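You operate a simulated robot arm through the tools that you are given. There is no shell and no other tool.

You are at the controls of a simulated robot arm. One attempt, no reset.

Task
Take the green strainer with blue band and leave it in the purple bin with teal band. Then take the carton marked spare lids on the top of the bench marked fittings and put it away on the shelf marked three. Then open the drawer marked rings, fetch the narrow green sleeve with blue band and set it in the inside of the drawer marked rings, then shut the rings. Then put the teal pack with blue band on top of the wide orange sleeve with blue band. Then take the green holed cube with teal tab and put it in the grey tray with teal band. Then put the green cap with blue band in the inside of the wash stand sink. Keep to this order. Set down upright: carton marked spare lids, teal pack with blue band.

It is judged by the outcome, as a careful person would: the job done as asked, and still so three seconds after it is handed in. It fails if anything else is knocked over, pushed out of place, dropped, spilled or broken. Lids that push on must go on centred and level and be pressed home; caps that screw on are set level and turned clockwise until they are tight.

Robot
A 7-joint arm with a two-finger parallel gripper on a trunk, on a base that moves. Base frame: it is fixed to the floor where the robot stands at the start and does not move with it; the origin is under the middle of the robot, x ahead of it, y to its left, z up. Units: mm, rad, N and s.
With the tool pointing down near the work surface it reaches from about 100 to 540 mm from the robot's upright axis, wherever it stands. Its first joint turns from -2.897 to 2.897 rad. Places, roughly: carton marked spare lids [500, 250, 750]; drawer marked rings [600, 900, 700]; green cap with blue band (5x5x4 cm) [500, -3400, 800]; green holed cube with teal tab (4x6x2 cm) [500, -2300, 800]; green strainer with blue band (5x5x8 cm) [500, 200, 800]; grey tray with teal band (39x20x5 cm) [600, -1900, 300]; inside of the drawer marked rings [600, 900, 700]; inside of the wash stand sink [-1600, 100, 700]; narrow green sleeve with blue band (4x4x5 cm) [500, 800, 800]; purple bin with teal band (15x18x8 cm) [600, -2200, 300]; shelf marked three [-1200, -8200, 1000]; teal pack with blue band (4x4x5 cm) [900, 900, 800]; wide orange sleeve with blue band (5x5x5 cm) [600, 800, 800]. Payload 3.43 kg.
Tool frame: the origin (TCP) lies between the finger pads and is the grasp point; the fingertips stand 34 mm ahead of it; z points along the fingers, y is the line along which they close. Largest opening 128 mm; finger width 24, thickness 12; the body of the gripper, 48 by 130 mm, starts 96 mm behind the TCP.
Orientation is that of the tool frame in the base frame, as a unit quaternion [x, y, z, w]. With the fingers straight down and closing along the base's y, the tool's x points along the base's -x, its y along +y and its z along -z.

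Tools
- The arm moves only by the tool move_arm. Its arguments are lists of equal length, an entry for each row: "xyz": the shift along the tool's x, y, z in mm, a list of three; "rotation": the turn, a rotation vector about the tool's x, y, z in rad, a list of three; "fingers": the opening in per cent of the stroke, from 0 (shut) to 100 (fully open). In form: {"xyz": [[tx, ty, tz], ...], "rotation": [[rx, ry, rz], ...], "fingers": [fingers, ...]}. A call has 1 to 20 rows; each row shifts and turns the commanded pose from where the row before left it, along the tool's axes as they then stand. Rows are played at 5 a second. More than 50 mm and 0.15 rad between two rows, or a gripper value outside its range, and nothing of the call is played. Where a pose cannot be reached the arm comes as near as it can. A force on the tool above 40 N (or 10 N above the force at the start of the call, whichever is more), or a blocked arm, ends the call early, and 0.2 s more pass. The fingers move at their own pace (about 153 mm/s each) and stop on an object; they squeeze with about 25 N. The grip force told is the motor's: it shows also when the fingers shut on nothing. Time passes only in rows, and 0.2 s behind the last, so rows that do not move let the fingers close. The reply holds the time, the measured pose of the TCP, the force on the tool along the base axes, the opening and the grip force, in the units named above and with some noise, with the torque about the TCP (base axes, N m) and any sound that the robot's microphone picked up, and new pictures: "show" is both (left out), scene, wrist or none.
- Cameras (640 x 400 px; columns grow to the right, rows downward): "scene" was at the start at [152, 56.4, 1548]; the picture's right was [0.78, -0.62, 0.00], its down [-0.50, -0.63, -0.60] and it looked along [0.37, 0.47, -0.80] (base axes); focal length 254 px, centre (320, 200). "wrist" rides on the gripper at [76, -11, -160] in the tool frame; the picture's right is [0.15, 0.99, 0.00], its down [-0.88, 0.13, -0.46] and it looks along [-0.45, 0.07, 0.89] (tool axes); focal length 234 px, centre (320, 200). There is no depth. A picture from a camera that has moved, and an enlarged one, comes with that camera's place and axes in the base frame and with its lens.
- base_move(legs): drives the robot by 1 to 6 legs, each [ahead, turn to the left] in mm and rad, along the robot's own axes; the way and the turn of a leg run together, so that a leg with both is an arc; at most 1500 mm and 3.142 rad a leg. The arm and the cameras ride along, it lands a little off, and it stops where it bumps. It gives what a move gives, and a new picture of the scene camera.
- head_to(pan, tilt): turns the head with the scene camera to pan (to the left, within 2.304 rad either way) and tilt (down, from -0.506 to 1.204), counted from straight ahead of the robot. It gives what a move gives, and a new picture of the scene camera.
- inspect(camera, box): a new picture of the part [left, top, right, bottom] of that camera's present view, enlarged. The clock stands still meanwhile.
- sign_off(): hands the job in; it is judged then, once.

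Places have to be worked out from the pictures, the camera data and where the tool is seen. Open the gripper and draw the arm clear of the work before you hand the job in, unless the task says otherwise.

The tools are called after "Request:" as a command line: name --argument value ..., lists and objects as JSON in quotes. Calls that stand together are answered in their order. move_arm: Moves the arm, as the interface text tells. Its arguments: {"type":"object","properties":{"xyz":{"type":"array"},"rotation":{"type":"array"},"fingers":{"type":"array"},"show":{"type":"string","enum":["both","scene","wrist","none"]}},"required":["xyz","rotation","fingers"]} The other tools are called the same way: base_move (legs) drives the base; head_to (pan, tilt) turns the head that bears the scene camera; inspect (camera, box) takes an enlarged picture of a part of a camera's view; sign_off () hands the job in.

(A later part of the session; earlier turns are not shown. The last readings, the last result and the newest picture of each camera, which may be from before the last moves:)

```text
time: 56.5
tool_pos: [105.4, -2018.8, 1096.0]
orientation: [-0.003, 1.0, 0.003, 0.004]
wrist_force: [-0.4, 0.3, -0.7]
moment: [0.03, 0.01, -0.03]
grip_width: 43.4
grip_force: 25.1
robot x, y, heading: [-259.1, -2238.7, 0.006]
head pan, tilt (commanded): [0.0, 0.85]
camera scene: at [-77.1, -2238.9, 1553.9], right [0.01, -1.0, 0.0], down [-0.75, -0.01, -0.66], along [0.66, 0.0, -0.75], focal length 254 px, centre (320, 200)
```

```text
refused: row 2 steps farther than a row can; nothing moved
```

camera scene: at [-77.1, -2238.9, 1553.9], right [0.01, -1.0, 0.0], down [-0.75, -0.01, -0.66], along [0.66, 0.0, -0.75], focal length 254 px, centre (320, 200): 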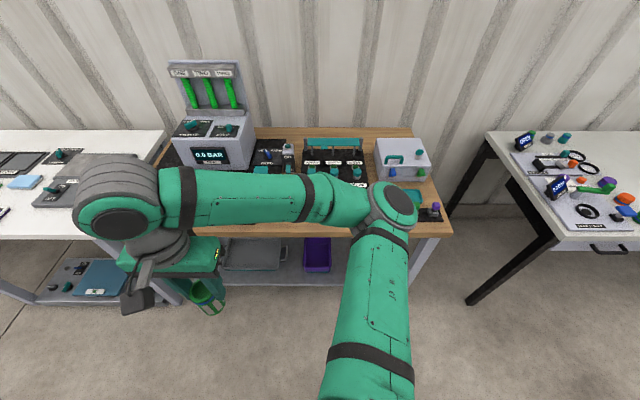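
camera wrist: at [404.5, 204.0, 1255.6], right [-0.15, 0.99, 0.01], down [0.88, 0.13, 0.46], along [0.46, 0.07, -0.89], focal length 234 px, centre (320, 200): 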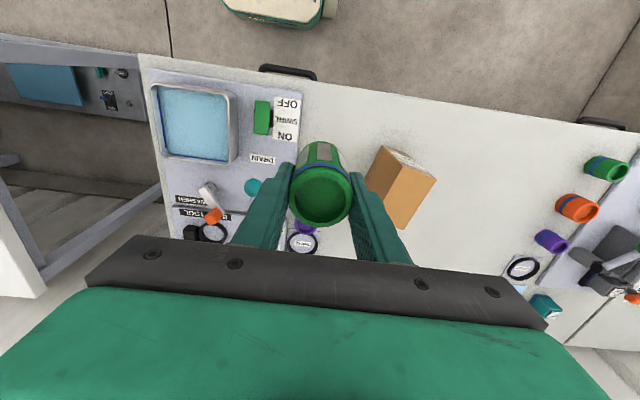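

The step was too long in combination; I use smaller steps.

Request:
move_arm --xyz '[[0, -35, 30], [0, -35, 30], [0, -35, 30], [0, -35, 30], [0, -35, 30], [0, -32, 30]]' --rotation '[[0, 0, 0], [0, 0, 0], [0, 0, 0], [0, 0, 0], [0, 0, 0], [0, 0, 0]]' --fingers '[20, 20, 20, 20, 20, 20]'

```text
time: 57.9
tool_pos: [112.0, -2227.1, 909.6]
orientation: [-0.005, 1.0, 0.004, 0.004]
wrist_force: [0.6, 0.3, -0.7]
moment: [-0.01, 0.04, 0.0]
grip_width: 43.6
grip_force: 25.1
out of reach, approached as far as the arm can: row 5
robot x, y, heading: [-261.1, -2238.8, 0.002]
head pan, tilt (commanded): [0.0, 0.85]
camera scene: at [-76.9, -2238.9, 1553.9], right [0.01, -1.0, 0.0], down [-0.75, -0.01, -0.66], along [0.66, 0.0, -0.75], focal length 254 px, centre (320, 200)
camera wrist: at [36.2, -2240.0, 1068.8], right [-0.15, 0.99, 0.01], down [0.88, 0.13, 0.46], along [0.46, 0.08, -0.89], focal length 234 px, centre (320, 200)
```

scene: 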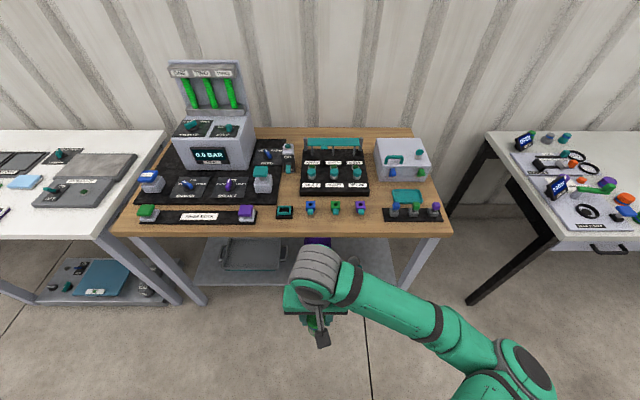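
wrist: 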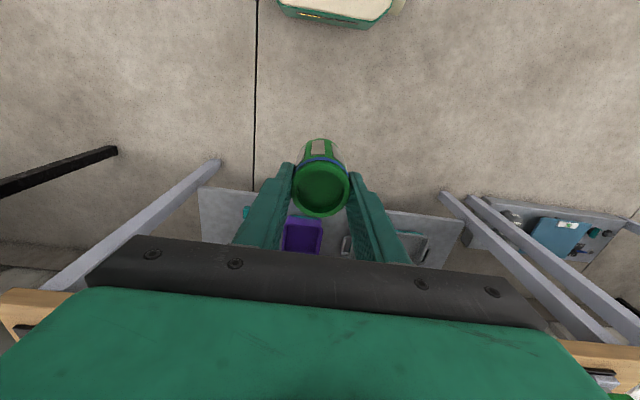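

The arm now folds to the right side, with the TCP 373 ahead of the robot. I continue lowering in the free space in front of the bench.

Request:
move_arm --xyz '[[0, 0, 45], [0, 0, 45], [0, 0, 45], [0, 0, 45], [0, 0, 45], [0, 0, 45]]' --rotation '[[0, 0, 0], [0, 0, 0], [0, 0, 0], [0, 0, 0], [0, 0, 0], [0, 0, 0]]' --fingers '[20, 20, 20, 20, 20, 20]'

```text
time: 59.2
tool_pos: [112.5, -2220.4, 645.2]
orientation: [-0.004, 1.0, 0.002, 0.004]
wrist_force: [0.5, -0.3, -0.4]
moment: [0.02, -0.03, 0.01]
grip_width: 43.6
grip_force: 25.0
robot x, y, heading: [-259.5, -2239.5, 0.007]
head pan, tilt (commanded): [0.0, 0.85]
camera scene: at [-77.1, -2239.1, 1553.9], right [0.01, -1.0, 0.0], down [-0.75, -0.01, -0.66], along [0.66, 0.0, -0.75], focal length 254 px, centre (320, 200)
camera wrist: at [35.8, -2233.8, 804.6], right [-0.15, 0.99, 0.0], down [0.88, 0.13, 0.46], along [0.46, 0.08, -0.89], focal length 234 px, centre (320, 200)
```

scene: 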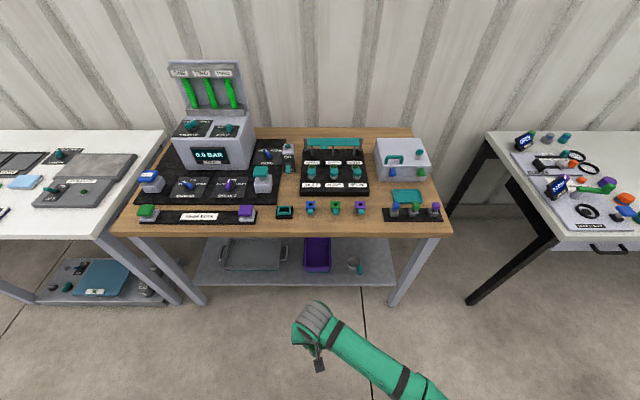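
wrist: 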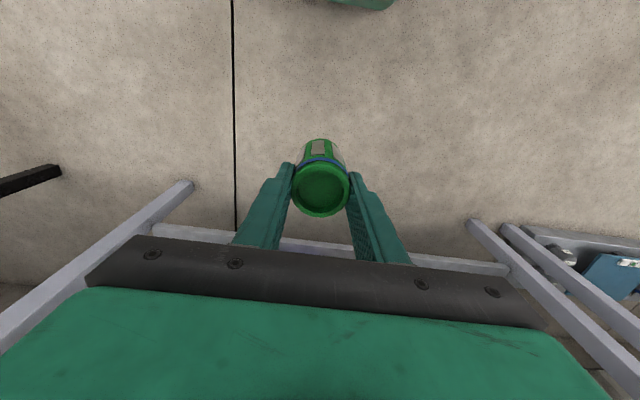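

The view under the bench is clear. Now I tilt the tool forward about 0.8 rad in place.

Request:
move_arm --xyz '[[0, 0, 0], [0, 0, 0], [0, 0, 0], [0, 0, 0], [0, 0, 0], [0, 0, 0]]' --rotation '[[0, -0.135, 0], [0, -0.135, 0], [0, -0.135, 0], [0, -0.135, 0], [0, -0.135, 0], [0, -0.135, 0]]' --fingers '[20, 20, 20, 20, 20, 20]'

```text
time: 60.6
tool_pos: [178.4, -2241.4, 691.1]
orientation: [-0.002, 0.93, 0.005, 0.366]
wrist_force: [0.8, -0.1, -0.5]
moment: [0.0, 0.01, 0.01]
grip_width: 43.6
grip_force: 25.3
out of reach, approached as far as the arm can: row 4, 5, 6
robot x, y, heading: [-260.3, -2238.4, 0.01]
head pan, tilt (commanded): [0.0, 0.85]
camera scene: at [-77.1, -2239.1, 1553.9], right [0.01, -1.0, 0.0], down [-0.75, -0.01, -0.66], along [0.66, 0.0, -0.75], focal length 254 px, centre (320, 200)
camera wrist: at [15.1, -2253.9, 755.9], right [-0.11, 0.99, -0.09], down [0.33, 0.13, 0.93], along [0.94, 0.08, -0.34], focal length 234 px, centre (320, 200)
```

scene: 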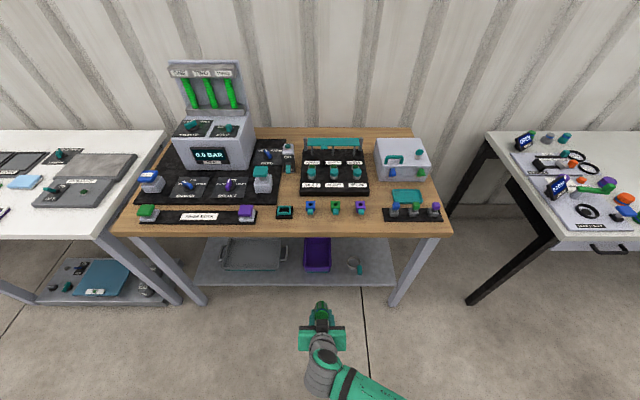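
wrist: 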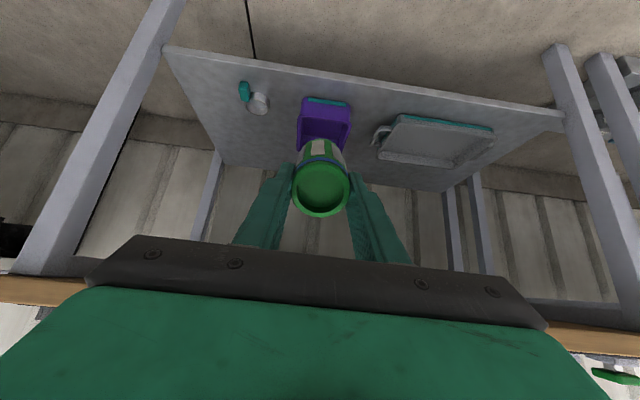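

Tilt is now about 0.75 rad and the wrist camera sees the bin straight past the strainer. I lower the tool along a straight line toward (230, −2227, 430), still clear of the bench.

Request:
move_arm --xyz '[[23, 2, 38], [23, 2, 38], [23, 2, 38], [23, 2, 38], [23, 2, 38], [23, 2, 38]]' --rotation '[[0, 0, 0], [0, 0, 0], [0, 0, 0], [0, 0, 0], [0, 0, 0], [0, 0, 0]]' --fingers '[20, 20, 20, 20, 20, 20]'

```text
time: 62.0
tool_pos: [235.2, -2224.3, 429.0]
orientation: [-0.003, 0.931, 0.005, 0.365]
wrist_force: [0.0, 0.2, 0.0]
moment: [0.03, 0.0, 0.01]
grip_width: 43.9
grip_force: 25.1
robot x, y, heading: [-263.1, -2239.3, 0.009]
head pan, tilt (commanded): [0.0, 0.85]
camera scene: at [-77.2, -2239.0, 1553.9], right [0.01, -1.0, 0.0], down [-0.75, -0.01, -0.66], along [0.66, 0.0, -0.75], focal length 254 px, centre (320, 200)
camera wrist: at [71.8, -2238.6, 494.4], right [-0.12, 0.99, -0.09], down [0.33, 0.13, 0.93], along [0.94, 0.08, -0.34], focal length 234 px, centre (320, 200)
```

scene: 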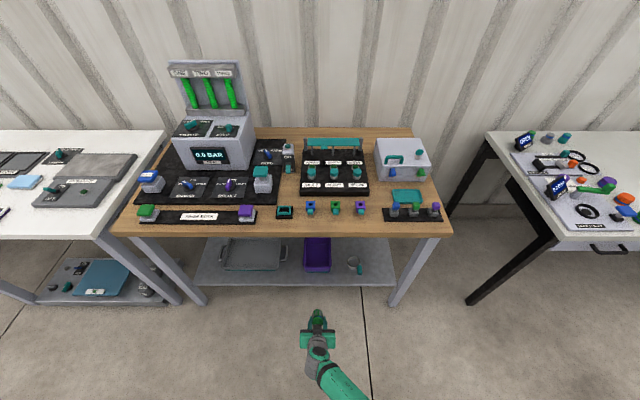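
wrist: 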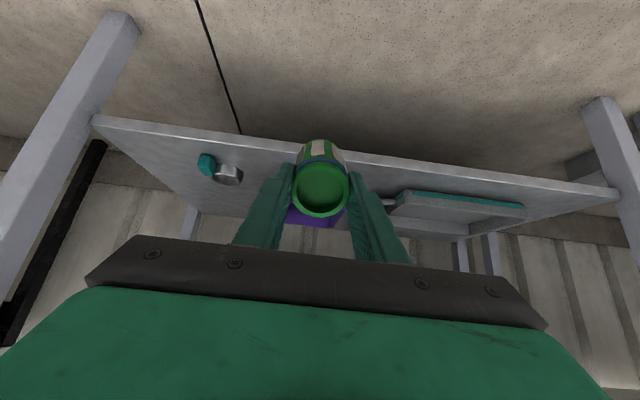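

Reached (235, −2224, 429). I measure the bin once more from this head-on view.

Request:
inspect --camera "scene" --box '[220, 190, 400, 300]'

```text
3.56 times, centred on (310, 245) of scene
camera zoom: at [-77.2, -2239.0, 1553.9], right [0.01, -1.0, 0.0], down [-0.75, -0.01, -0.66], along [0.66, 0.0, -0.75], focal length 902 px, centre (356, 40)
```

zoom: 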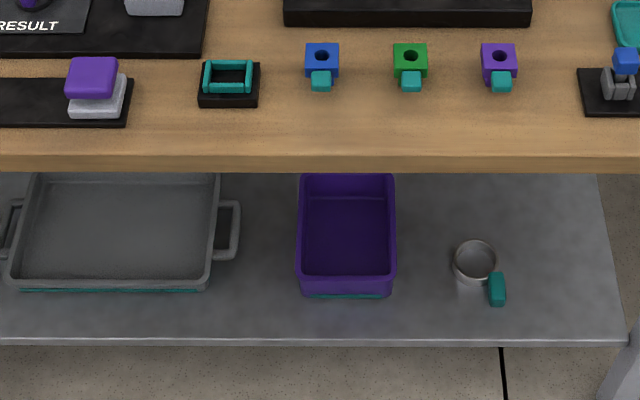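

The bin is centred at about (618, −2219), rim z≈336. I drive forward in two steps with the strainer passing above the rim and below the bench top.

Request:
base_move --legs '[[200, 0]]'

Request:
inspect --camera "wrist" --box '[0, 0, 640, 400]'

```text
time: 63.7
tool_pos: [441.7, -2228.5, 430.4]
orientation: [-0.001, 0.931, 0.004, 0.366]
wrist_force: [-0.5, 0.2, -1.5]
moment: [-0.03, 0.02, 0.0]
grip_width: 43.4
grip_force: 25.2
robot x, y, heading: [-56.4, -2233.2, 0.005]
head pan, tilt (commanded): [0.0, 0.85]
camera scene: at [129.0, -2239.0, 1553.9], right [0.0, -1.0, 0.0], down [-0.75, 0.0, -0.66], along [0.66, 0.0, -0.75], focal length 254 px, centre (320, 200)
```

scene: 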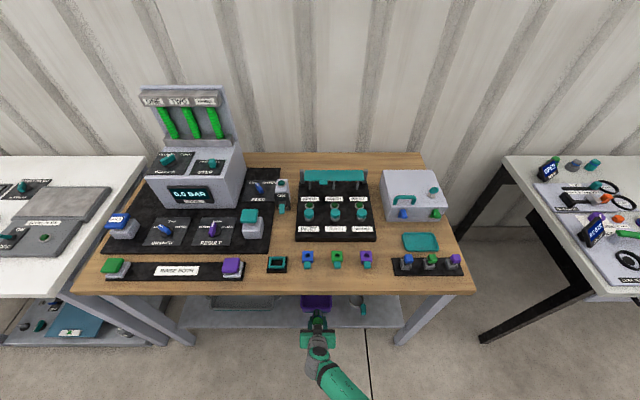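

```text
1.00 times, centred on (320, 200) of wrist (not enlarged: the box is as wide or as high as the picture)
camera zoom: at [278.0, -2239.6, 494.9], right [-0.11, 0.99, -0.09], down [0.33, 0.12, 0.93], along [0.94, 0.07, -0.34], focal length 234 px, centre (320, 200)
```

zoom: 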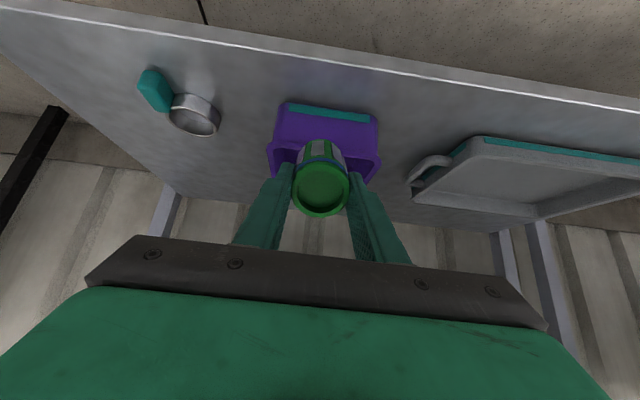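

The strainer lines up with the bin (bin y≈−2221, TCP y≈−2227). I drive the remaining 155 mm.

Request:
base_move --legs '[[152, 0]]'

Request:
inspect --camera "wrist" --box '[0, 0, 640, 400]'

```text
time: 65.0
tool_pos: [594.2, -2226.6, 430.5]
orientation: [0.0, 0.931, 0.004, 0.365]
wrist_force: [0.6, 0.2, -0.8]
moment: [0.01, 0.0, 0.0]
grip_width: 43.6
grip_force: 25.0
robot x, y, heading: [99.0, -2234.8, 0.003]
head pan, tilt (commanded): [0.0, 0.85]
camera scene: at [282.5, -2238.4, 1553.9], right [0.0, -1.0, 0.0], down [-0.75, 0.0, -0.66], along [0.66, 0.0, -0.75], focal length 254 px, centre (320, 200)
```

scene: 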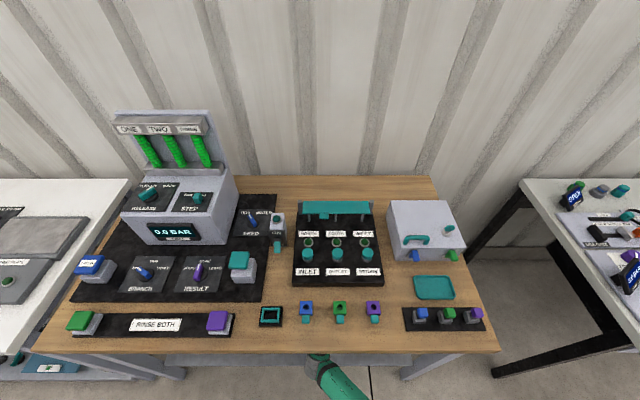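

```text
1.00 times, centred on (320, 200) of wrist (not enlarged: the box is as wide or as high as the picture)
camera zoom: at [431.5, -2238.9, 494.9], right [-0.11, 0.99, -0.09], down [0.33, 0.13, 0.93], along [0.94, 0.07, -0.34], focal length 234 px, centre (320, 200)
```

zoom: 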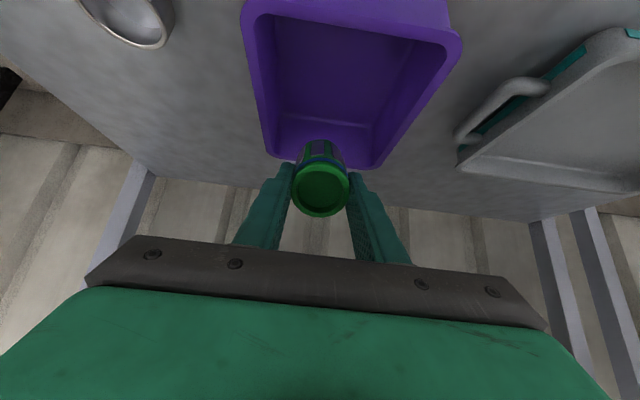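

The bin opening is directly below; I lower the strainer into it by about 98 mm with a slight +y correction.

Request:
move_arm --xyz '[[20.7, 2, 25.3], [20.7, 2, 25.3], [15, 1, 18]]' --rotation '[[0, 0, 0], [0, 0, 0], [0, 0, 0]]' --fingers '[20, 20, 20]' --show "wrist"

```text
time: 65.8
tool_pos: [601.8, -2221.3, 341.5]
orientation: [-0.001, 0.93, 0.005, 0.366]
wrist_force: [-0.6, -2.1, 17.1]
moment: [-0.11, -0.55, -0.06]
grip_width: 44.0
grip_force: 24.7
robot x, y, heading: [99.3, -2237.2, 0.003]
head pan, tilt (commanded): [0.0, 0.85]
camera wrist: at [438.5, -2233.7, 404.9], right [-0.11, 0.99, -0.09], down [0.33, 0.12, 0.93], along [0.94, 0.07, -0.34], focal length 234 px, centre (320, 200)
```

wrist: 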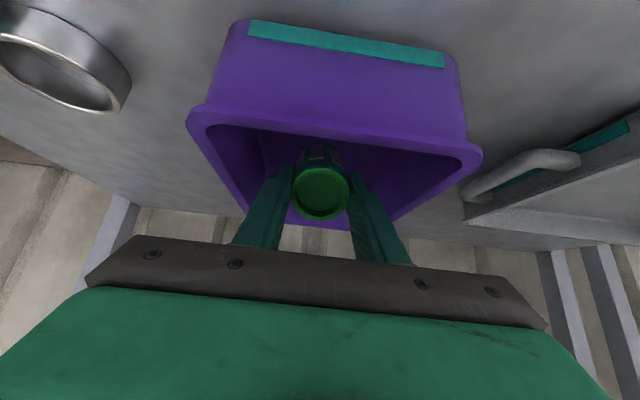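

The strainer touches the bin floor (17 N). I ease up slightly and open the fingers to about 70 mm to let it go.

Request:
move_arm --xyz '[[-2, 0, -2], [0, 0, 0], [0, 0, 0], [0, 0, 0]]' --rotation '[[0, 0, 0], [0, 0, 0], [0, 0, 0], [0, 0, 0]]' --fingers '[20, 40, 55, 55]' --show "wrist"

```text
time: 66.8
tool_pos: [599.7, -2220.3, 343.1]
orientation: [0.0, 0.931, 0.004, 0.366]
wrist_force: [-0.9, 0.0, -0.4]
moment: [0.01, 0.01, 0.01]
grip_width: 70.3
grip_force: 0.1
robot x, y, heading: [99.1, -2236.8, 0.003]
head pan, tilt (commanded): [0.0, 0.85]
camera wrist: at [437.3, -2233.4, 408.1], right [-0.11, 0.99, -0.09], down [0.33, 0.13, 0.93], along [0.94, 0.07, -0.34], focal length 234 px, centre (320, 200)
```

wrist: 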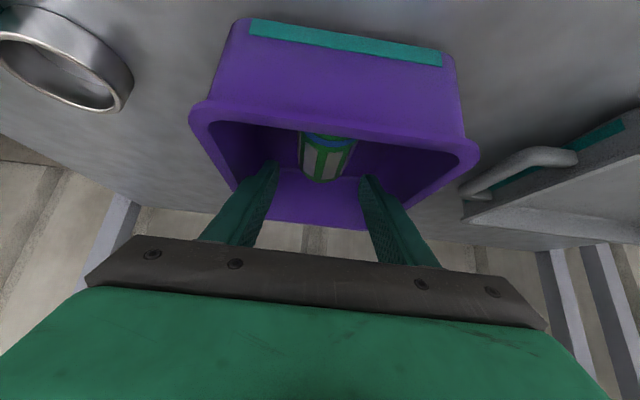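

The strainer stands in the bin between the open fingers. I raise the gripper straight up out of the bin.

Request:
move_arm --xyz '[[-21.5, 0, -23.2], [-21.5, 0, -23.2], [-21.5, 0, -23.2]]' --rotation '[[0, 0, 0], [0, 0, 0], [0, 0, 0]]' --fingers '[55, 55, 55]' --show "wrist"

```text
time: 67.7
tool_pos: [600.2, -2218.4, 438.7]
orientation: [0.0, 0.931, 0.004, 0.366]
wrist_force: [-0.1, -0.5, 0.2]
moment: [0.02, -0.03, -0.01]
grip_width: 70.6
grip_force: 0.1
robot x, y, heading: [97.4, -2238.6, 0.007]
head pan, tilt (commanded): [0.0, 0.85]
camera wrist: at [438.3, -2231.3, 505.2], right [-0.11, 0.99, -0.09], down [0.33, 0.12, 0.93], along [0.94, 0.07, -0.34], focal length 234 px, centre (320, 200)
```

wrist: 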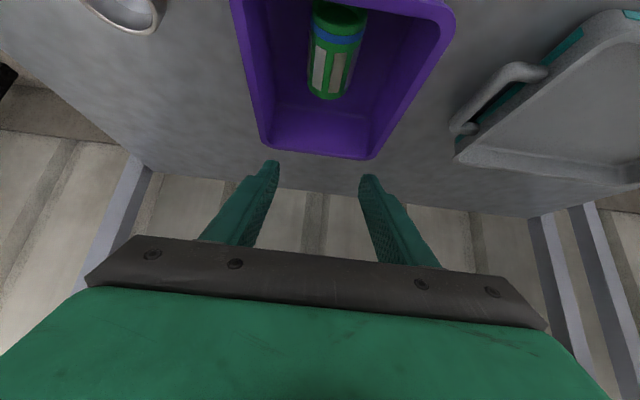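

The strainer lies inside the bin. I back the base straight out from under the bench.

Request:
base_move --legs '[[-380, 0]]'

Request:
inspect --camera "scene" --box '[220, 190, 400, 300]'

```text
time: 70.1
tool_pos: [219.0, -2219.9, 440.4]
orientation: [-0.001, 0.931, 0.004, 0.365]
wrist_force: [0.6, 0.5, -1.4]
moment: [0.02, -0.03, 0.03]
grip_width: 70.5
grip_force: 0.0
robot x, y, heading: [-282.5, -2238.1, 0.0]
head pan, tilt (commanded): [0.0, 0.85]
camera scene: at [-100.1, -2239.6, 1553.9], right [0.0, -1.0, 0.0], down [-0.75, 0.0, -0.66], along [0.66, 0.0, -0.75], focal length 254 px, centre (320, 200)
```

scene: 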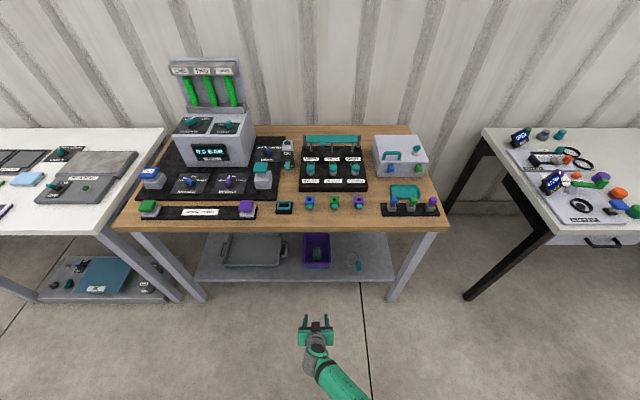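

```text
3.56 times, centred on (310, 245) of scene
camera zoom: at [-100.1, -2239.6, 1553.9], right [0.0, -1.0, 0.0], down [-0.75, 0.0, -0.66], along [0.66, 0.0, -0.75], focal length 902 px, centre (356, 40)
```

zoom: 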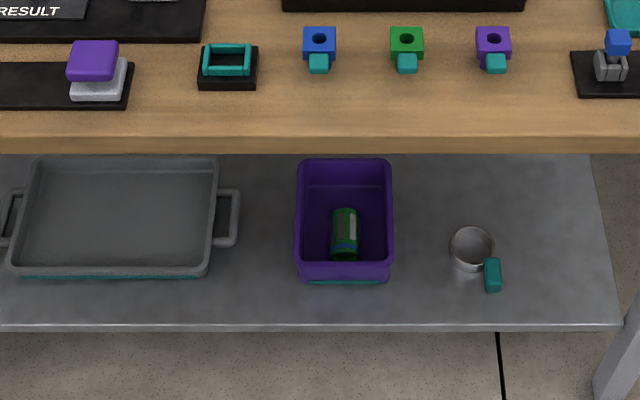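

Step 1 is complete. Before fetching the carton I look at the distant shelf from here to choose how to grasp it.

Request:
head_to --pan -1.72 --tilt 0.1

Request:
inspect --camera "scene" --box '[260, 140, 390, 230]'

```text
time: 71.8
tool_pos: [218.9, -2220.8, 438.7]
orientation: [0.0, 0.931, 0.003, 0.366]
wrist_force: [0.3, 0.0, 0.5]
moment: [0.03, 0.02, 0.0]
grip_width: 70.5
grip_force: 0.1
robot x, y, heading: [-281.5, -2238.1, -0.0]
head pan, tilt (commanded): [-1.719, 0.099]
camera scene: at [-191.6, -2330.8, 1621.0], right [-0.99, 0.14, 0.0], down [0.01, 0.1, -0.99], along [-0.14, -0.98, -0.1], focal length 254 px, centre (320, 200)
```

scene: 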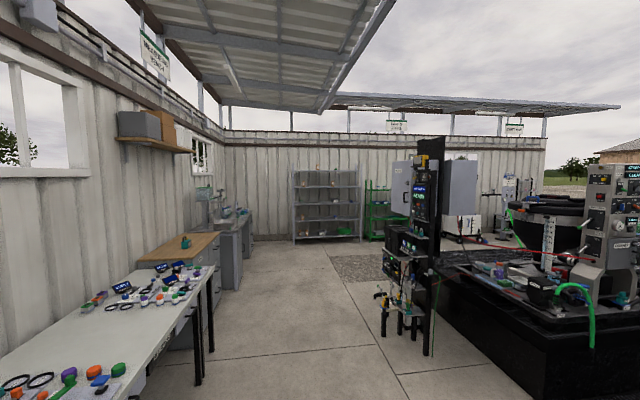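

```text
4.44 times, centred on (325, 185) of scene
camera zoom: at [-191.6, -2330.8, 1621.0], right [-0.99, 0.14, 0.0], down [0.01, 0.1, -0.99], along [-0.14, -0.98, -0.1], focal length 1127 px, centre (298, 267)
```

zoom: 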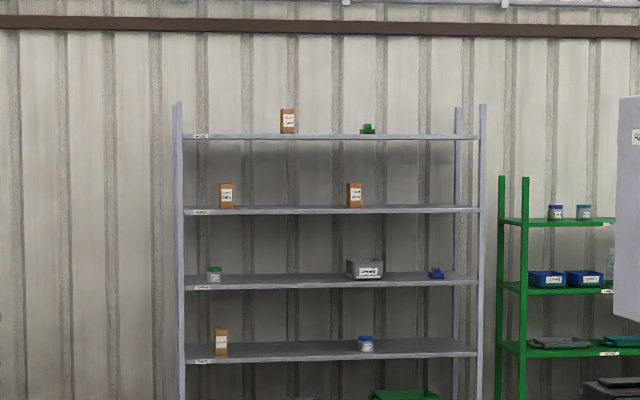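

I zoom in further to read the shelf labels.

Request:
inspect --camera "scene" --box '[292, 155, 324, 220]'

Request:
inspect --camera "scene" --box '[292, 188, 372, 220]'

```text
6.15 times, centred on (308, 188) of scene
camera zoom: at [-191.6, -2330.8, 1621.0], right [-0.99, 0.14, 0.0], down [0.01, 0.1, -0.99], along [-0.14, -0.98, -0.1], focal length 1560 px, centre (394, 277)
```

zoom: 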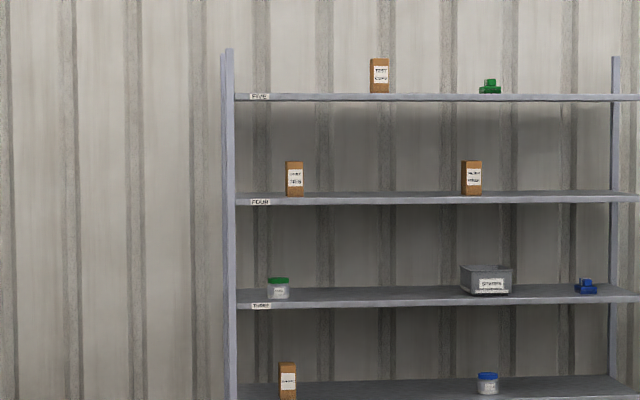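

```text
8.00 times, centred on (332, 204) of scene
camera zoom: at [-191.6, -2330.8, 1621.0], right [-0.99, 0.14, 0.0], down [0.01, 0.1, -0.99], along [-0.14, -0.98, -0.1], focal length 2028 px, centre (224, 168)
```

zoom: 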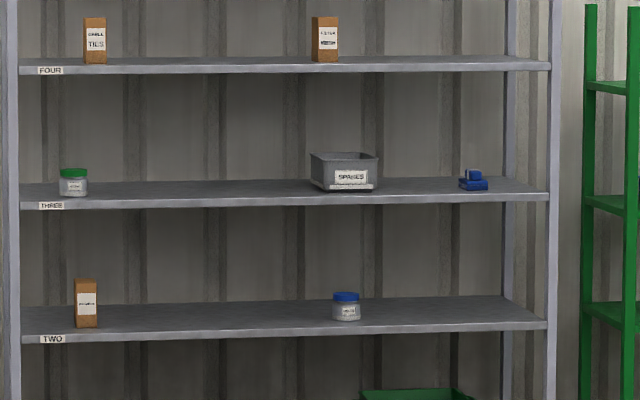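

Shelf THREE is at z≈943 with free room between the green-lidded jar and the SPARES tray, and about 370 mm up to shelf FOUR. A ~45° tool tilt should serve for both pick and place of the carton. I raise the arm with this tilt.

Request:
move_arm --xyz '[[-31.7, 0, -34.2], [-31.7, 0, -34.2], [-31.7, 0, -34.2], [-31.7, 0, -34.2], [-31.7, 0, -34.2], [-31.7, 0, -34.2], [-31.7, 0, -34.2], [-31.7, 0, -34.2], [-31.7, 0, -34.2], [-31.7, 0, -34.2], [-31.7, 0, -34.2], [-31.7, 0, -34.2]]' --rotation '[[0, 0, 0], [0, 0, 0], [0, 0, 0], [0, 0, 0], [0, 0, 0], [0, 0, 0], [0, 0, 0], [0, 0, 0], [0, 0, 0], [0, 0, 0], [0, 0, 0], [0, 0, 0]]' --fingers '[78, 78, 78, 78, 78, 78, 78, 78, 78, 78, 78, 78]' --show "none"

Request:
base_move --legs '[[0, 1.571], [1300, 0], [1300, 0]]'

```text
time: 74.4
tool_pos: [253.3, -2227.5, 985.2]
orientation: [-0.001, 0.931, 0.004, 0.365]
wrist_force: [-0.1, -0.5, 0.3]
moment: [-0.01, 0.01, 0.0]
grip_width: 99.7
grip_force: 0.1
out of reach, approached as far as the arm can: row 11, 12
robot x, y, heading: [-283.2, -2240.8, 0.002]
head pan, tilt (commanded): [-1.719, 0.099]
```

```text
time: 91.1
tool_pos: [-188.2, 853.4, 982.2]
orientation: [-0.645, 0.671, 0.255, 0.261]
wrist_force: [-0.1, 0.3, 0.5]
moment: [0.0, 0.0, -0.02]
grip_width: 99.5
grip_force: 0.0
robot x, y, heading: [-198.4, 314.9, 1.533]
head pan, tilt (commanded): [-1.719, 0.099]
camera scene: at [-104.4, 400.4, 1621.0], right [-0.19, -0.98, 0.0], down [-0.1, 0.02, -1.0], along [0.98, -0.18, -0.1], focal length 254 px, centre (320, 200)
```

scene: 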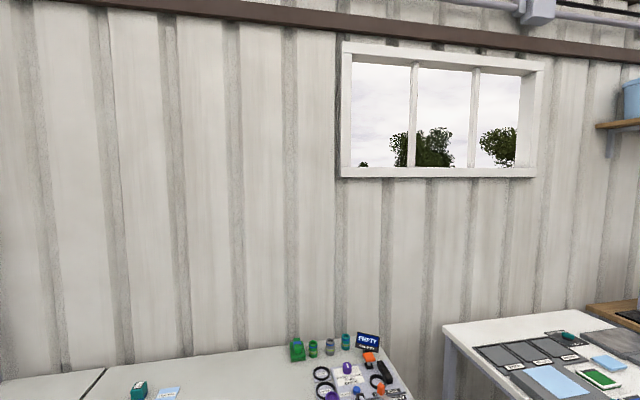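

I'm at (−198, 315). I turn to face the FITTINGS bench and look at the carton with head and wrist cameras.

Request:
base_move --legs '[[0, -1.533]]'

Request:
head_to --pan 0.0 --tilt 0.75

Request:
inspect --camera "wrist" --box '[0, 0, 640, 400]'

```text
time: 95.8
tool_pos: [339.4, 310.7, 983.1]
orientation: [0.011, 0.93, 0.0, 0.366]
wrist_force: [-0.6, -0.5, 0.1]
moment: [-0.02, -0.04, 0.0]
grip_width: 99.7
grip_force: 0.0
robot x, y, heading: [-195.3, 318.3, -0.022]
head pan, tilt (commanded): [-1.719, 0.099]
camera scene: at [-109.8, 219.5, 1621.0], right [-0.99, 0.17, 0.0], down [0.02, 0.1, -1.0], along [-0.17, -0.98, -0.1], focal length 254 px, centre (320, 200)
```

scene: 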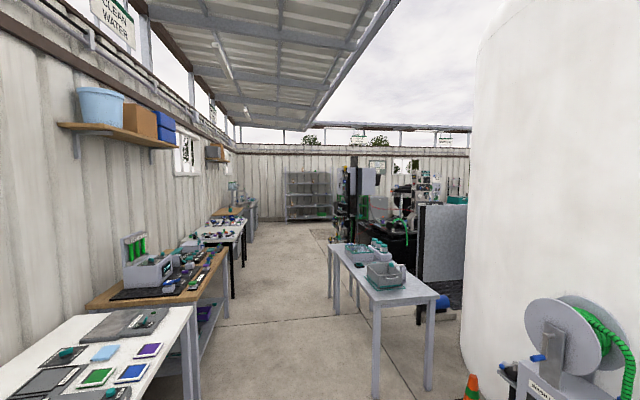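

```text
time: 97.6
tool_pos: [339.3, 310.3, 982.1]
orientation: [0.013, 0.931, -0.002, 0.366]
wrist_force: [-0.2, -0.8, 0.5]
moment: [0.0, -0.01, -0.02]
grip_width: 99.7
grip_force: 0.1
robot x, y, heading: [-199.7, 313.0, -0.025]
head pan, tilt (commanded): [0.0, 0.75]
camera scene: at [-11.2, 308.1, 1562.0], right [-0.02, -1.0, 0.0], down [-0.68, 0.02, -0.73], along [0.73, -0.02, -0.68], focal length 254 px, centre (320, 200)
```

scene: 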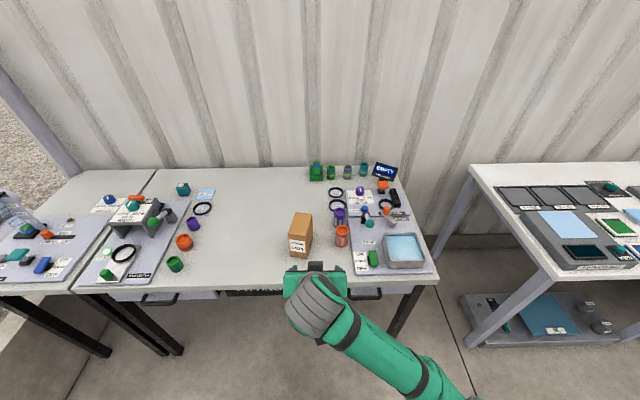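

```text
1.00 times, centred on (320, 200) of wrist (not enlarged: the box is as wide or as high as the picture)
camera zoom: at [175.6, 303.4, 1048.5], right [-0.08, 0.99, -0.09], down [0.34, 0.12, 0.93], along [0.94, 0.05, -0.34], focal length 234 px, centre (320, 200)
```

zoom: 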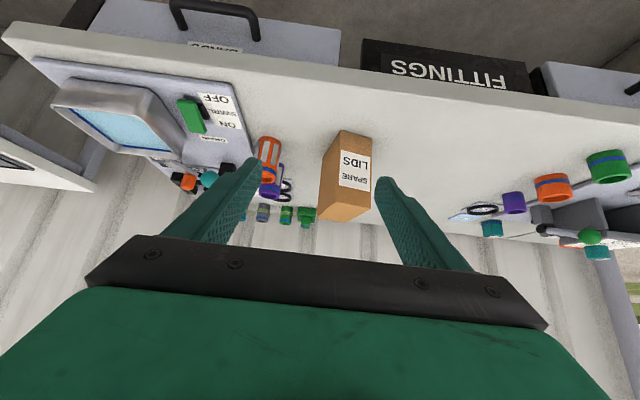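

The FITTINGS sign and the carton are clear. I enlarge both views of the carton to compute its pose.

Request:
inspect --camera "wrist" --box '[270, 90, 430, 230]'

Request:
inspect --camera "scene" --box '[250, 190, 410, 290]'

```text
2.86 times, centred on (350, 160) of wrist
camera zoom: at [175.6, 303.4, 1048.5], right [-0.08, 0.99, -0.09], down [0.34, 0.12, 0.93], along [0.94, 0.05, -0.34], focal length 669 px, centre (234, 314)
```

zoom: 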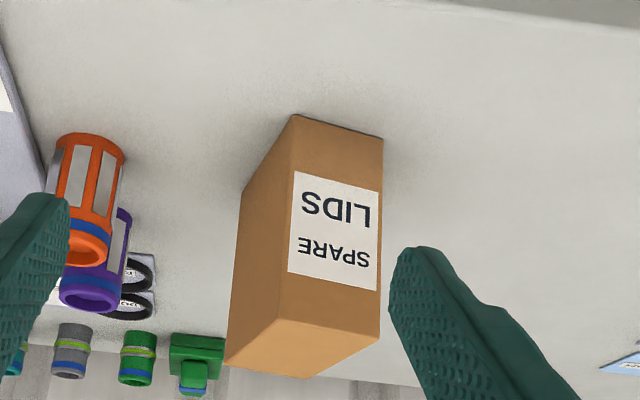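

```text
4.00 times, centred on (330, 240) of scene
camera zoom: at [-11.2, 308.1, 1562.0], right [-0.02, -1.0, 0.0], down [-0.68, 0.02, -0.73], along [0.73, -0.02, -0.68], focal length 1014 px, centre (280, 40)
```

zoom: 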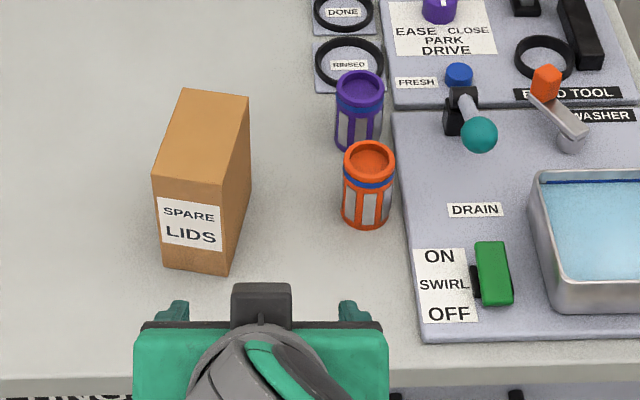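

Carton: about 101×60×125 mm, centre near (566, 362), long axis turned ≈ −0.18 rad, front face middle near (518, 373). I retract and yaw the tool to match, then drive closer.

Request:
move_arm --xyz '[[22.6, 17.5, -12.4], [22.6, 17.5, -12.4], [22.6, 17.5, -12.4], [22.6, 17.5, -12.4]]' --rotation '[[0.0267, 0, 0.0288], [0.0267, 0, 0.0288], [0.0267, 0, 0.0288], [0.0267, 0, 0.0288]]' --fingers '[78, 78, 78, 78]' --show "none"

Request:
base_move --legs '[[245, 0]]'

Request:
inspect --camera "wrist" --box '[0, 0, 640, 400]'

```text
time: 98.6
tool_pos: [298.6, 400.0, 941.7]
orientation: [0.086, 0.927, -0.032, 0.363]
wrist_force: [0.2, -0.2, 0.3]
moment: [0.0, -0.05, -0.03]
grip_width: 100.1
grip_force: 0.0
out of reach, approached as far as the arm can: row 1, 2, 3, 4
robot x, y, heading: [-198.9, 315.2, -0.031]
head pan, tilt (commanded): [0.0, 0.75]
```

```text
time: 100.3
tool_pos: [539.3, 391.7, 942.2]
orientation: [0.086, 0.927, -0.031, 0.364]
wrist_force: [1.4, 0.8, 0.1]
moment: [0.0, 0.02, 0.03]
grip_width: 99.7
grip_force: 0.2
robot x, y, heading: [43.0, 308.8, -0.029]
head pan, tilt (commanded): [0.0, 0.75]
camera scene: at [228.1, 301.2, 1562.0], right [-0.03, -1.0, 0.0], down [-0.68, 0.02, -0.73], along [0.73, -0.02, -0.68], focal length 254 px, centre (320, 200)
```

scene: 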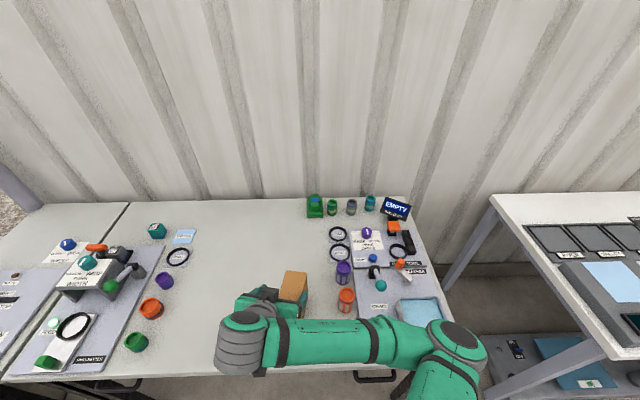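

```text
1.00 times, centred on (320, 200) of wrist (not enlarged: the box is as wide or as high as the picture)
camera zoom: at [376.4, 410.6, 1007.3], right [0.08, 0.99, -0.09], down [0.35, 0.06, 0.93], along [0.93, -0.1, -0.35], focal length 234 px, centre (320, 200)
```

zoom: 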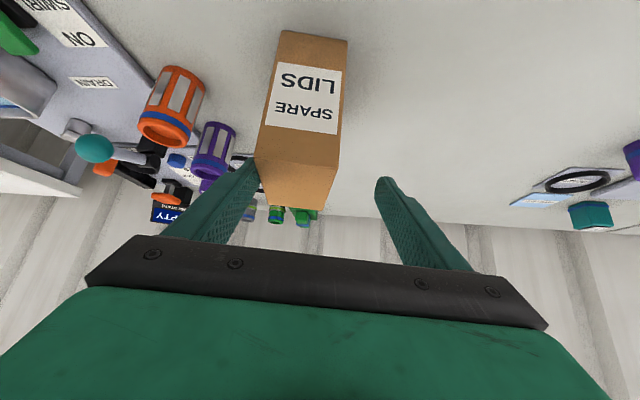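

The retract was limited by the arm, so the right finger came close to the carton's top edge; no contact force shows. I back off 95 mm and re-measure.

Request:
base_move --legs '[[-95, 0]]'

Request:
inspect --camera "wrist" --box '[160, 0, 480, 200]'

Request:
inspect --camera "scene" --box '[200, 190, 400, 350]'

```text
time: 101.5
tool_pos: [440.7, 394.9, 942.0]
orientation: [0.085, 0.927, -0.03, 0.364]
wrist_force: [-0.6, 0.0, -0.6]
moment: [0.03, 0.02, 0.0]
grip_width: 99.7
grip_force: 0.0
robot x, y, heading: [-57.0, 307.7, -0.029]
head pan, tilt (commanded): [0.0, 0.75]
camera scene: at [130.1, 304.0, 1562.0], right [-0.03, -1.0, 0.0], down [-0.68, 0.02, -0.73], along [0.73, -0.02, -0.68], focal length 254 px, centre (320, 200)
```

scene: 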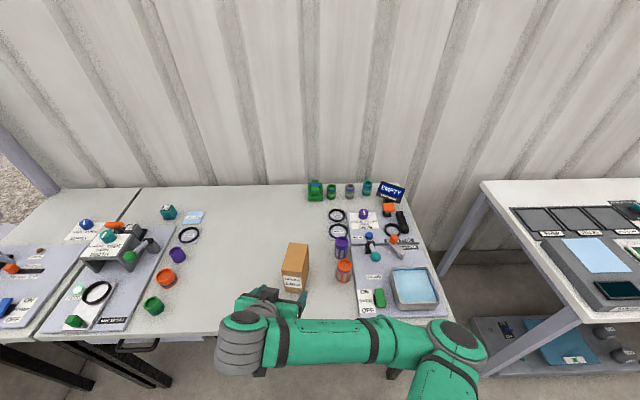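

```text
2.00 times, centred on (320, 100) of wrist
camera zoom: at [278.4, 413.5, 1007.4], right [0.08, 0.99, -0.09], down [0.35, 0.06, 0.93], along [0.93, -0.1, -0.35], focal length 468 px, centre (320, 400)
```

zoom: 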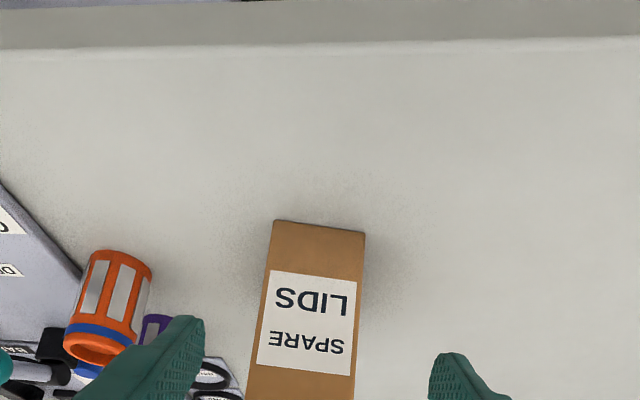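

```text
2.50 times, centred on (300, 270) of scene
camera zoom: at [130.1, 304.0, 1562.0], right [-0.03, -1.0, 0.0], down [-0.68, 0.02, -0.73], along [0.73, -0.02, -0.68], focal length 634 px, centre (370, 25)
```

zoom: 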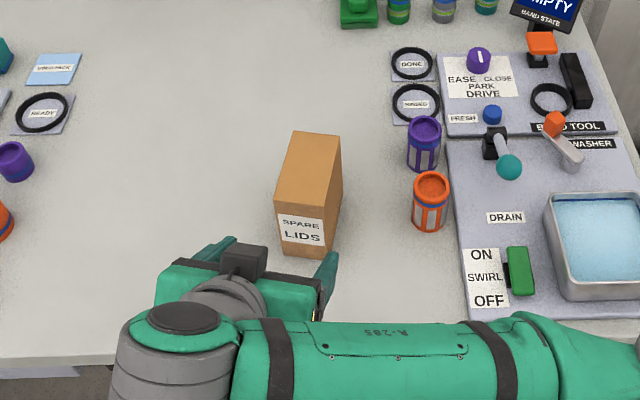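

The carton is undisturbed; its axis passes about 6 mm right of the gripper's centre line. I shift right 6 mm, open fully, then drive forward 127 mm so the fingers straddle it.

Request:
move_arm --xyz '[[0, -6, 0], [0, 0, 0]]' --rotation '[[0, 0, 0], [0, 0, 0]]' --fingers '[100, 100]' --show "none"

Request:
base_move --legs '[[80, 0]]'

Request:
inspect --camera "wrist" --box '[80, 0, 560, 280]'

```text
time: 102.1
tool_pos: [441.4, 390.5, 940.5]
orientation: [0.087, 0.927, -0.031, 0.362]
wrist_force: [-0.5, -0.5, -0.2]
moment: [-0.02, -0.01, 0.03]
grip_width: 128.0
grip_force: 0.0
robot x, y, heading: [-56.4, 312.9, -0.029]
head pan, tilt (commanded): [0.0, 0.75]
```

```text
time: 103.1
tool_pos: [524.6, 386.7, 940.4]
orientation: [0.088, 0.927, -0.032, 0.363]
wrist_force: [-0.7, -0.4, -0.3]
moment: [-0.02, 0.01, -0.04]
grip_width: 128.2
grip_force: 0.0
robot x, y, heading: [22.3, 306.8, -0.034]
head pan, tilt (commanded): [0.0, 0.75]
camera scene: at [211.9, 301.3, 1561.9], right [-0.03, -1.0, 0.0], down [-0.68, 0.02, -0.73], along [0.73, -0.02, -0.68], focal length 254 px, centre (320, 200)
```

scene: 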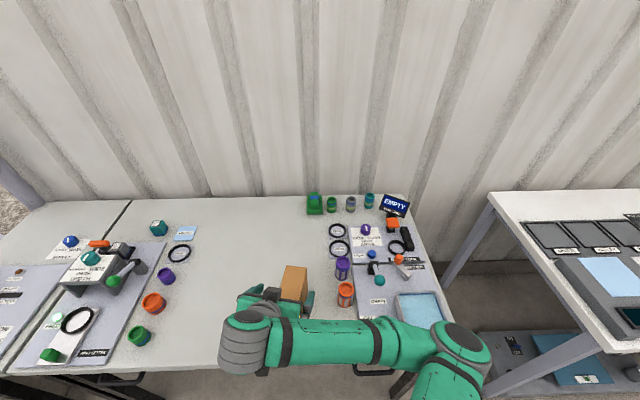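

```text
1.33 times, centred on (320, 140) of wrist
camera zoom: at [361.7, 405.7, 1006.2], right [0.08, 0.99, -0.09], down [0.35, 0.06, 0.93], along [0.93, -0.11, -0.35], focal length 312 px, centre (320, 280)
```

zoom: 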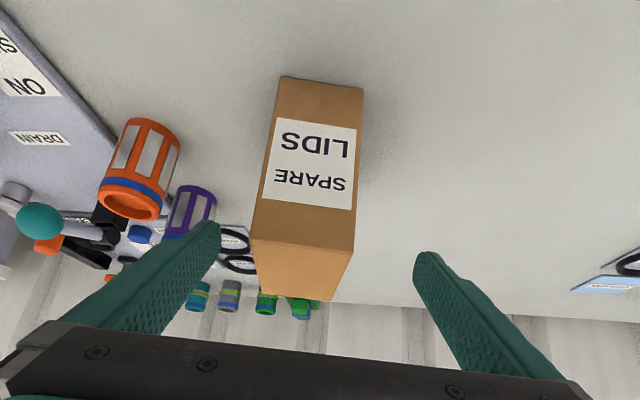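

The carton sits between the fingers, a little right of centre. I shift 11 mm to the right and drive 40 mm further.

Request:
move_arm --xyz '[[0, -11, 0], [0, 0, 0]]' --rotation '[[0, 0, 0], [0, 0, 0]]' --fingers '[100, 100]' --show "none"

Request:
base_move --legs '[[40, 0]]'

Request:
inspect --camera "wrist" --box '[80, 0, 560, 280]'

```text
time: 103.7
tool_pos: [526.9, 375.8, 939.7]
orientation: [0.088, 0.927, -0.032, 0.363]
wrist_force: [0.1, 0.5, 0.2]
moment: [0.0, -0.02, -0.01]
grip_width: 127.9
grip_force: 0.1
out of reach, approached as far as the arm can: row 1
robot x, y, heading: [24.1, 305.1, -0.032]
head pan, tilt (commanded): [0.0, 0.75]
```

```text
time: 104.6
tool_pos: [568.3, 374.1, 939.2]
orientation: [0.088, 0.927, -0.032, 0.362]
wrist_force: [-0.5, -1.4, 0.9]
moment: [-0.03, 0.0, 0.01]
grip_width: 128.1
grip_force: 0.0
robot x, y, heading: [63.4, 307.2, -0.026]
head pan, tilt (commanded): [0.0, 0.75]
camera scene: at [252.2, 299.8, 1562.0], right [-0.03, -1.0, 0.0], down [-0.68, 0.02, -0.73], along [0.73, -0.02, -0.68], focal length 254 px, centre (320, 200)
```

scene: 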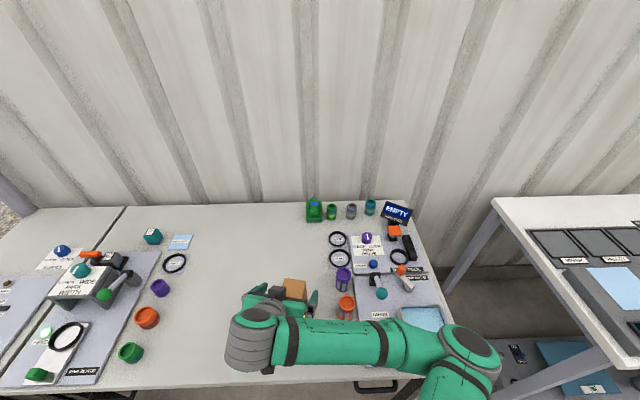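

```text
1.33 times, centred on (320, 140) of wrist
camera zoom: at [405.4, 394.1, 1004.8], right [0.08, 0.99, -0.09], down [0.36, 0.06, 0.93], along [0.93, -0.11, -0.35], focal length 312 px, centre (320, 280)
```

zoom: 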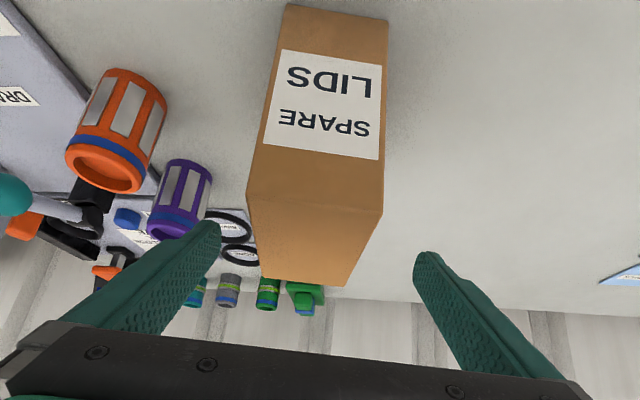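

Centred within a few millimetres. I lower 71 mm vertically to straddle the carton at mid height.

Request:
move_arm --xyz '[[15.7, -2, 17.7], [15.7, -2, 17.7], [15.7, -2, 17.7], [0, 0, 0]]' --rotation '[[0, 0, 0], [0, 0, 0], [0, 0, 0], [0, 0, 0]]' --fingers '[100, 100, 100, 100]'

Request:
inspect --camera "wrist" --box '[80, 0, 560, 280]'

Request:
inspect --camera "scene" --box '[200, 240, 440, 390]'

```text
time: 105.6
tool_pos: [568.8, 370.0, 868.3]
orientation: [0.089, 0.927, -0.033, 0.362]
wrist_force: [0.6, 0.2, 0.1]
moment: [-0.01, 0.0, -0.01]
grip_width: 128.1
grip_force: 0.1
robot x, y, heading: [60.6, 307.3, -0.034]
head pan, tilt (commanded): [0.0, 0.75]
camera scene: at [252.2, 299.8, 1562.0], right [-0.03, -1.0, 0.0], down [-0.68, 0.02, -0.73], along [0.73, -0.02, -0.68], focal length 254 px, centre (320, 200)
camera wrist: at [406.7, 388.7, 933.9], right [0.08, 0.99, -0.1], down [0.36, 0.06, 0.93], along [0.93, -0.11, -0.35], focal length 234 px, centre (320, 200)
```

scene: 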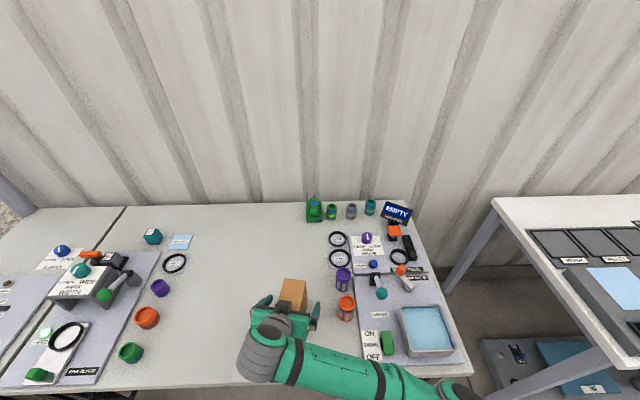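
wrist: 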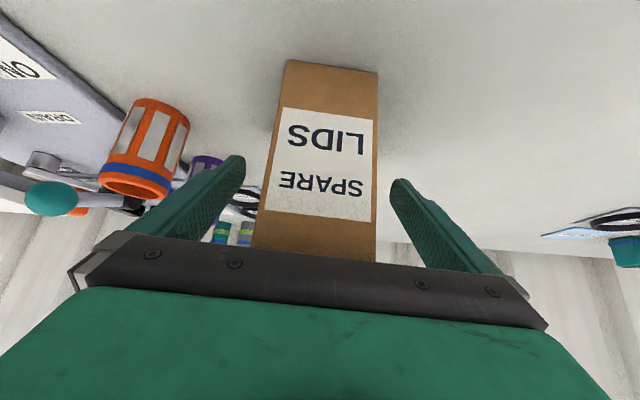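

```text
1.33 times, centred on (320, 140) of wrist
camera zoom: at [406.7, 388.7, 933.9], right [0.08, 0.99, -0.1], down [0.36, 0.06, 0.93], along [0.93, -0.11, -0.35], focal length 312 px, centre (320, 280)
```

zoom: 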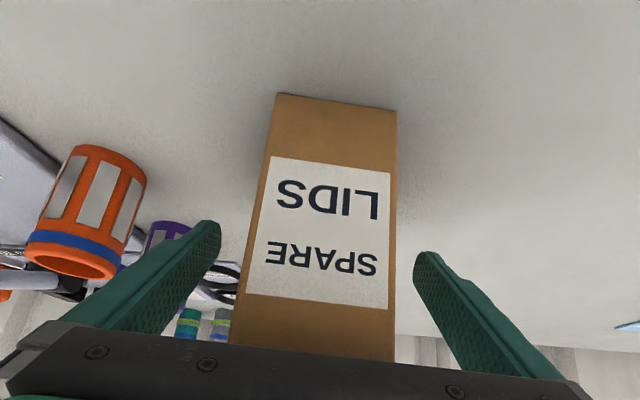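

```text
2.67 times, centred on (320, 315) of scene
camera zoom: at [252.2, 299.8, 1562.0], right [-0.03, -1.0, 0.0], down [-0.68, 0.02, -0.73], along [0.73, -0.02, -0.68], focal length 676 px, centre (320, -107)
```

zoom: 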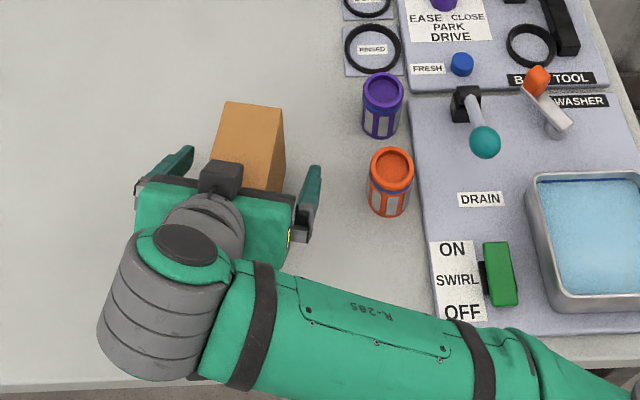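

The fingers straddle the carton well. I close on it and wait for the grip.

Request:
move_arm --xyz '[[0, 0, 0], [0, 0, 0], [0, 0, 0], [0, 0, 0]]' --rotation '[[0, 0, 0], [0, 0, 0], [0, 0, 0], [0, 0, 0]]' --fingers '[60, 35, 30, 30]' --show "wrist"

```text
time: 106.6
tool_pos: [568.5, 368.8, 868.4]
orientation: [0.089, 0.927, -0.033, 0.362]
wrist_force: [-0.7, -0.1, 0.0]
moment: [-0.08, -0.02, 0.0]
grip_width: 59.7
grip_force: 24.6
robot x, y, heading: [65.5, 306.5, -0.029]
head pan, tilt (commanded): [0.0, 0.75]
camera wrist: at [406.7, 388.7, 934.1], right [0.08, 0.99, -0.1], down [0.36, 0.06, 0.93], along [0.93, -0.11, -0.35], focal length 234 px, centre (320, 200)
```

wrist: 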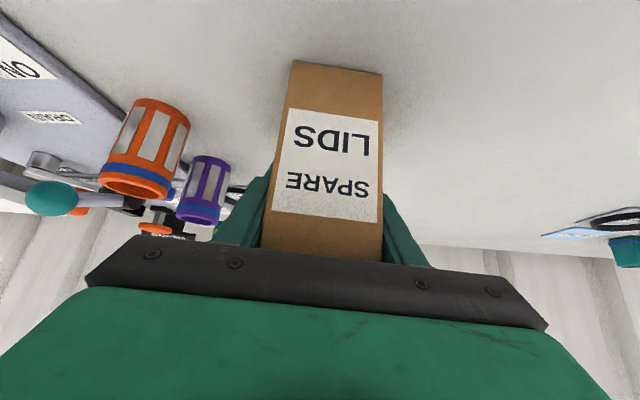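

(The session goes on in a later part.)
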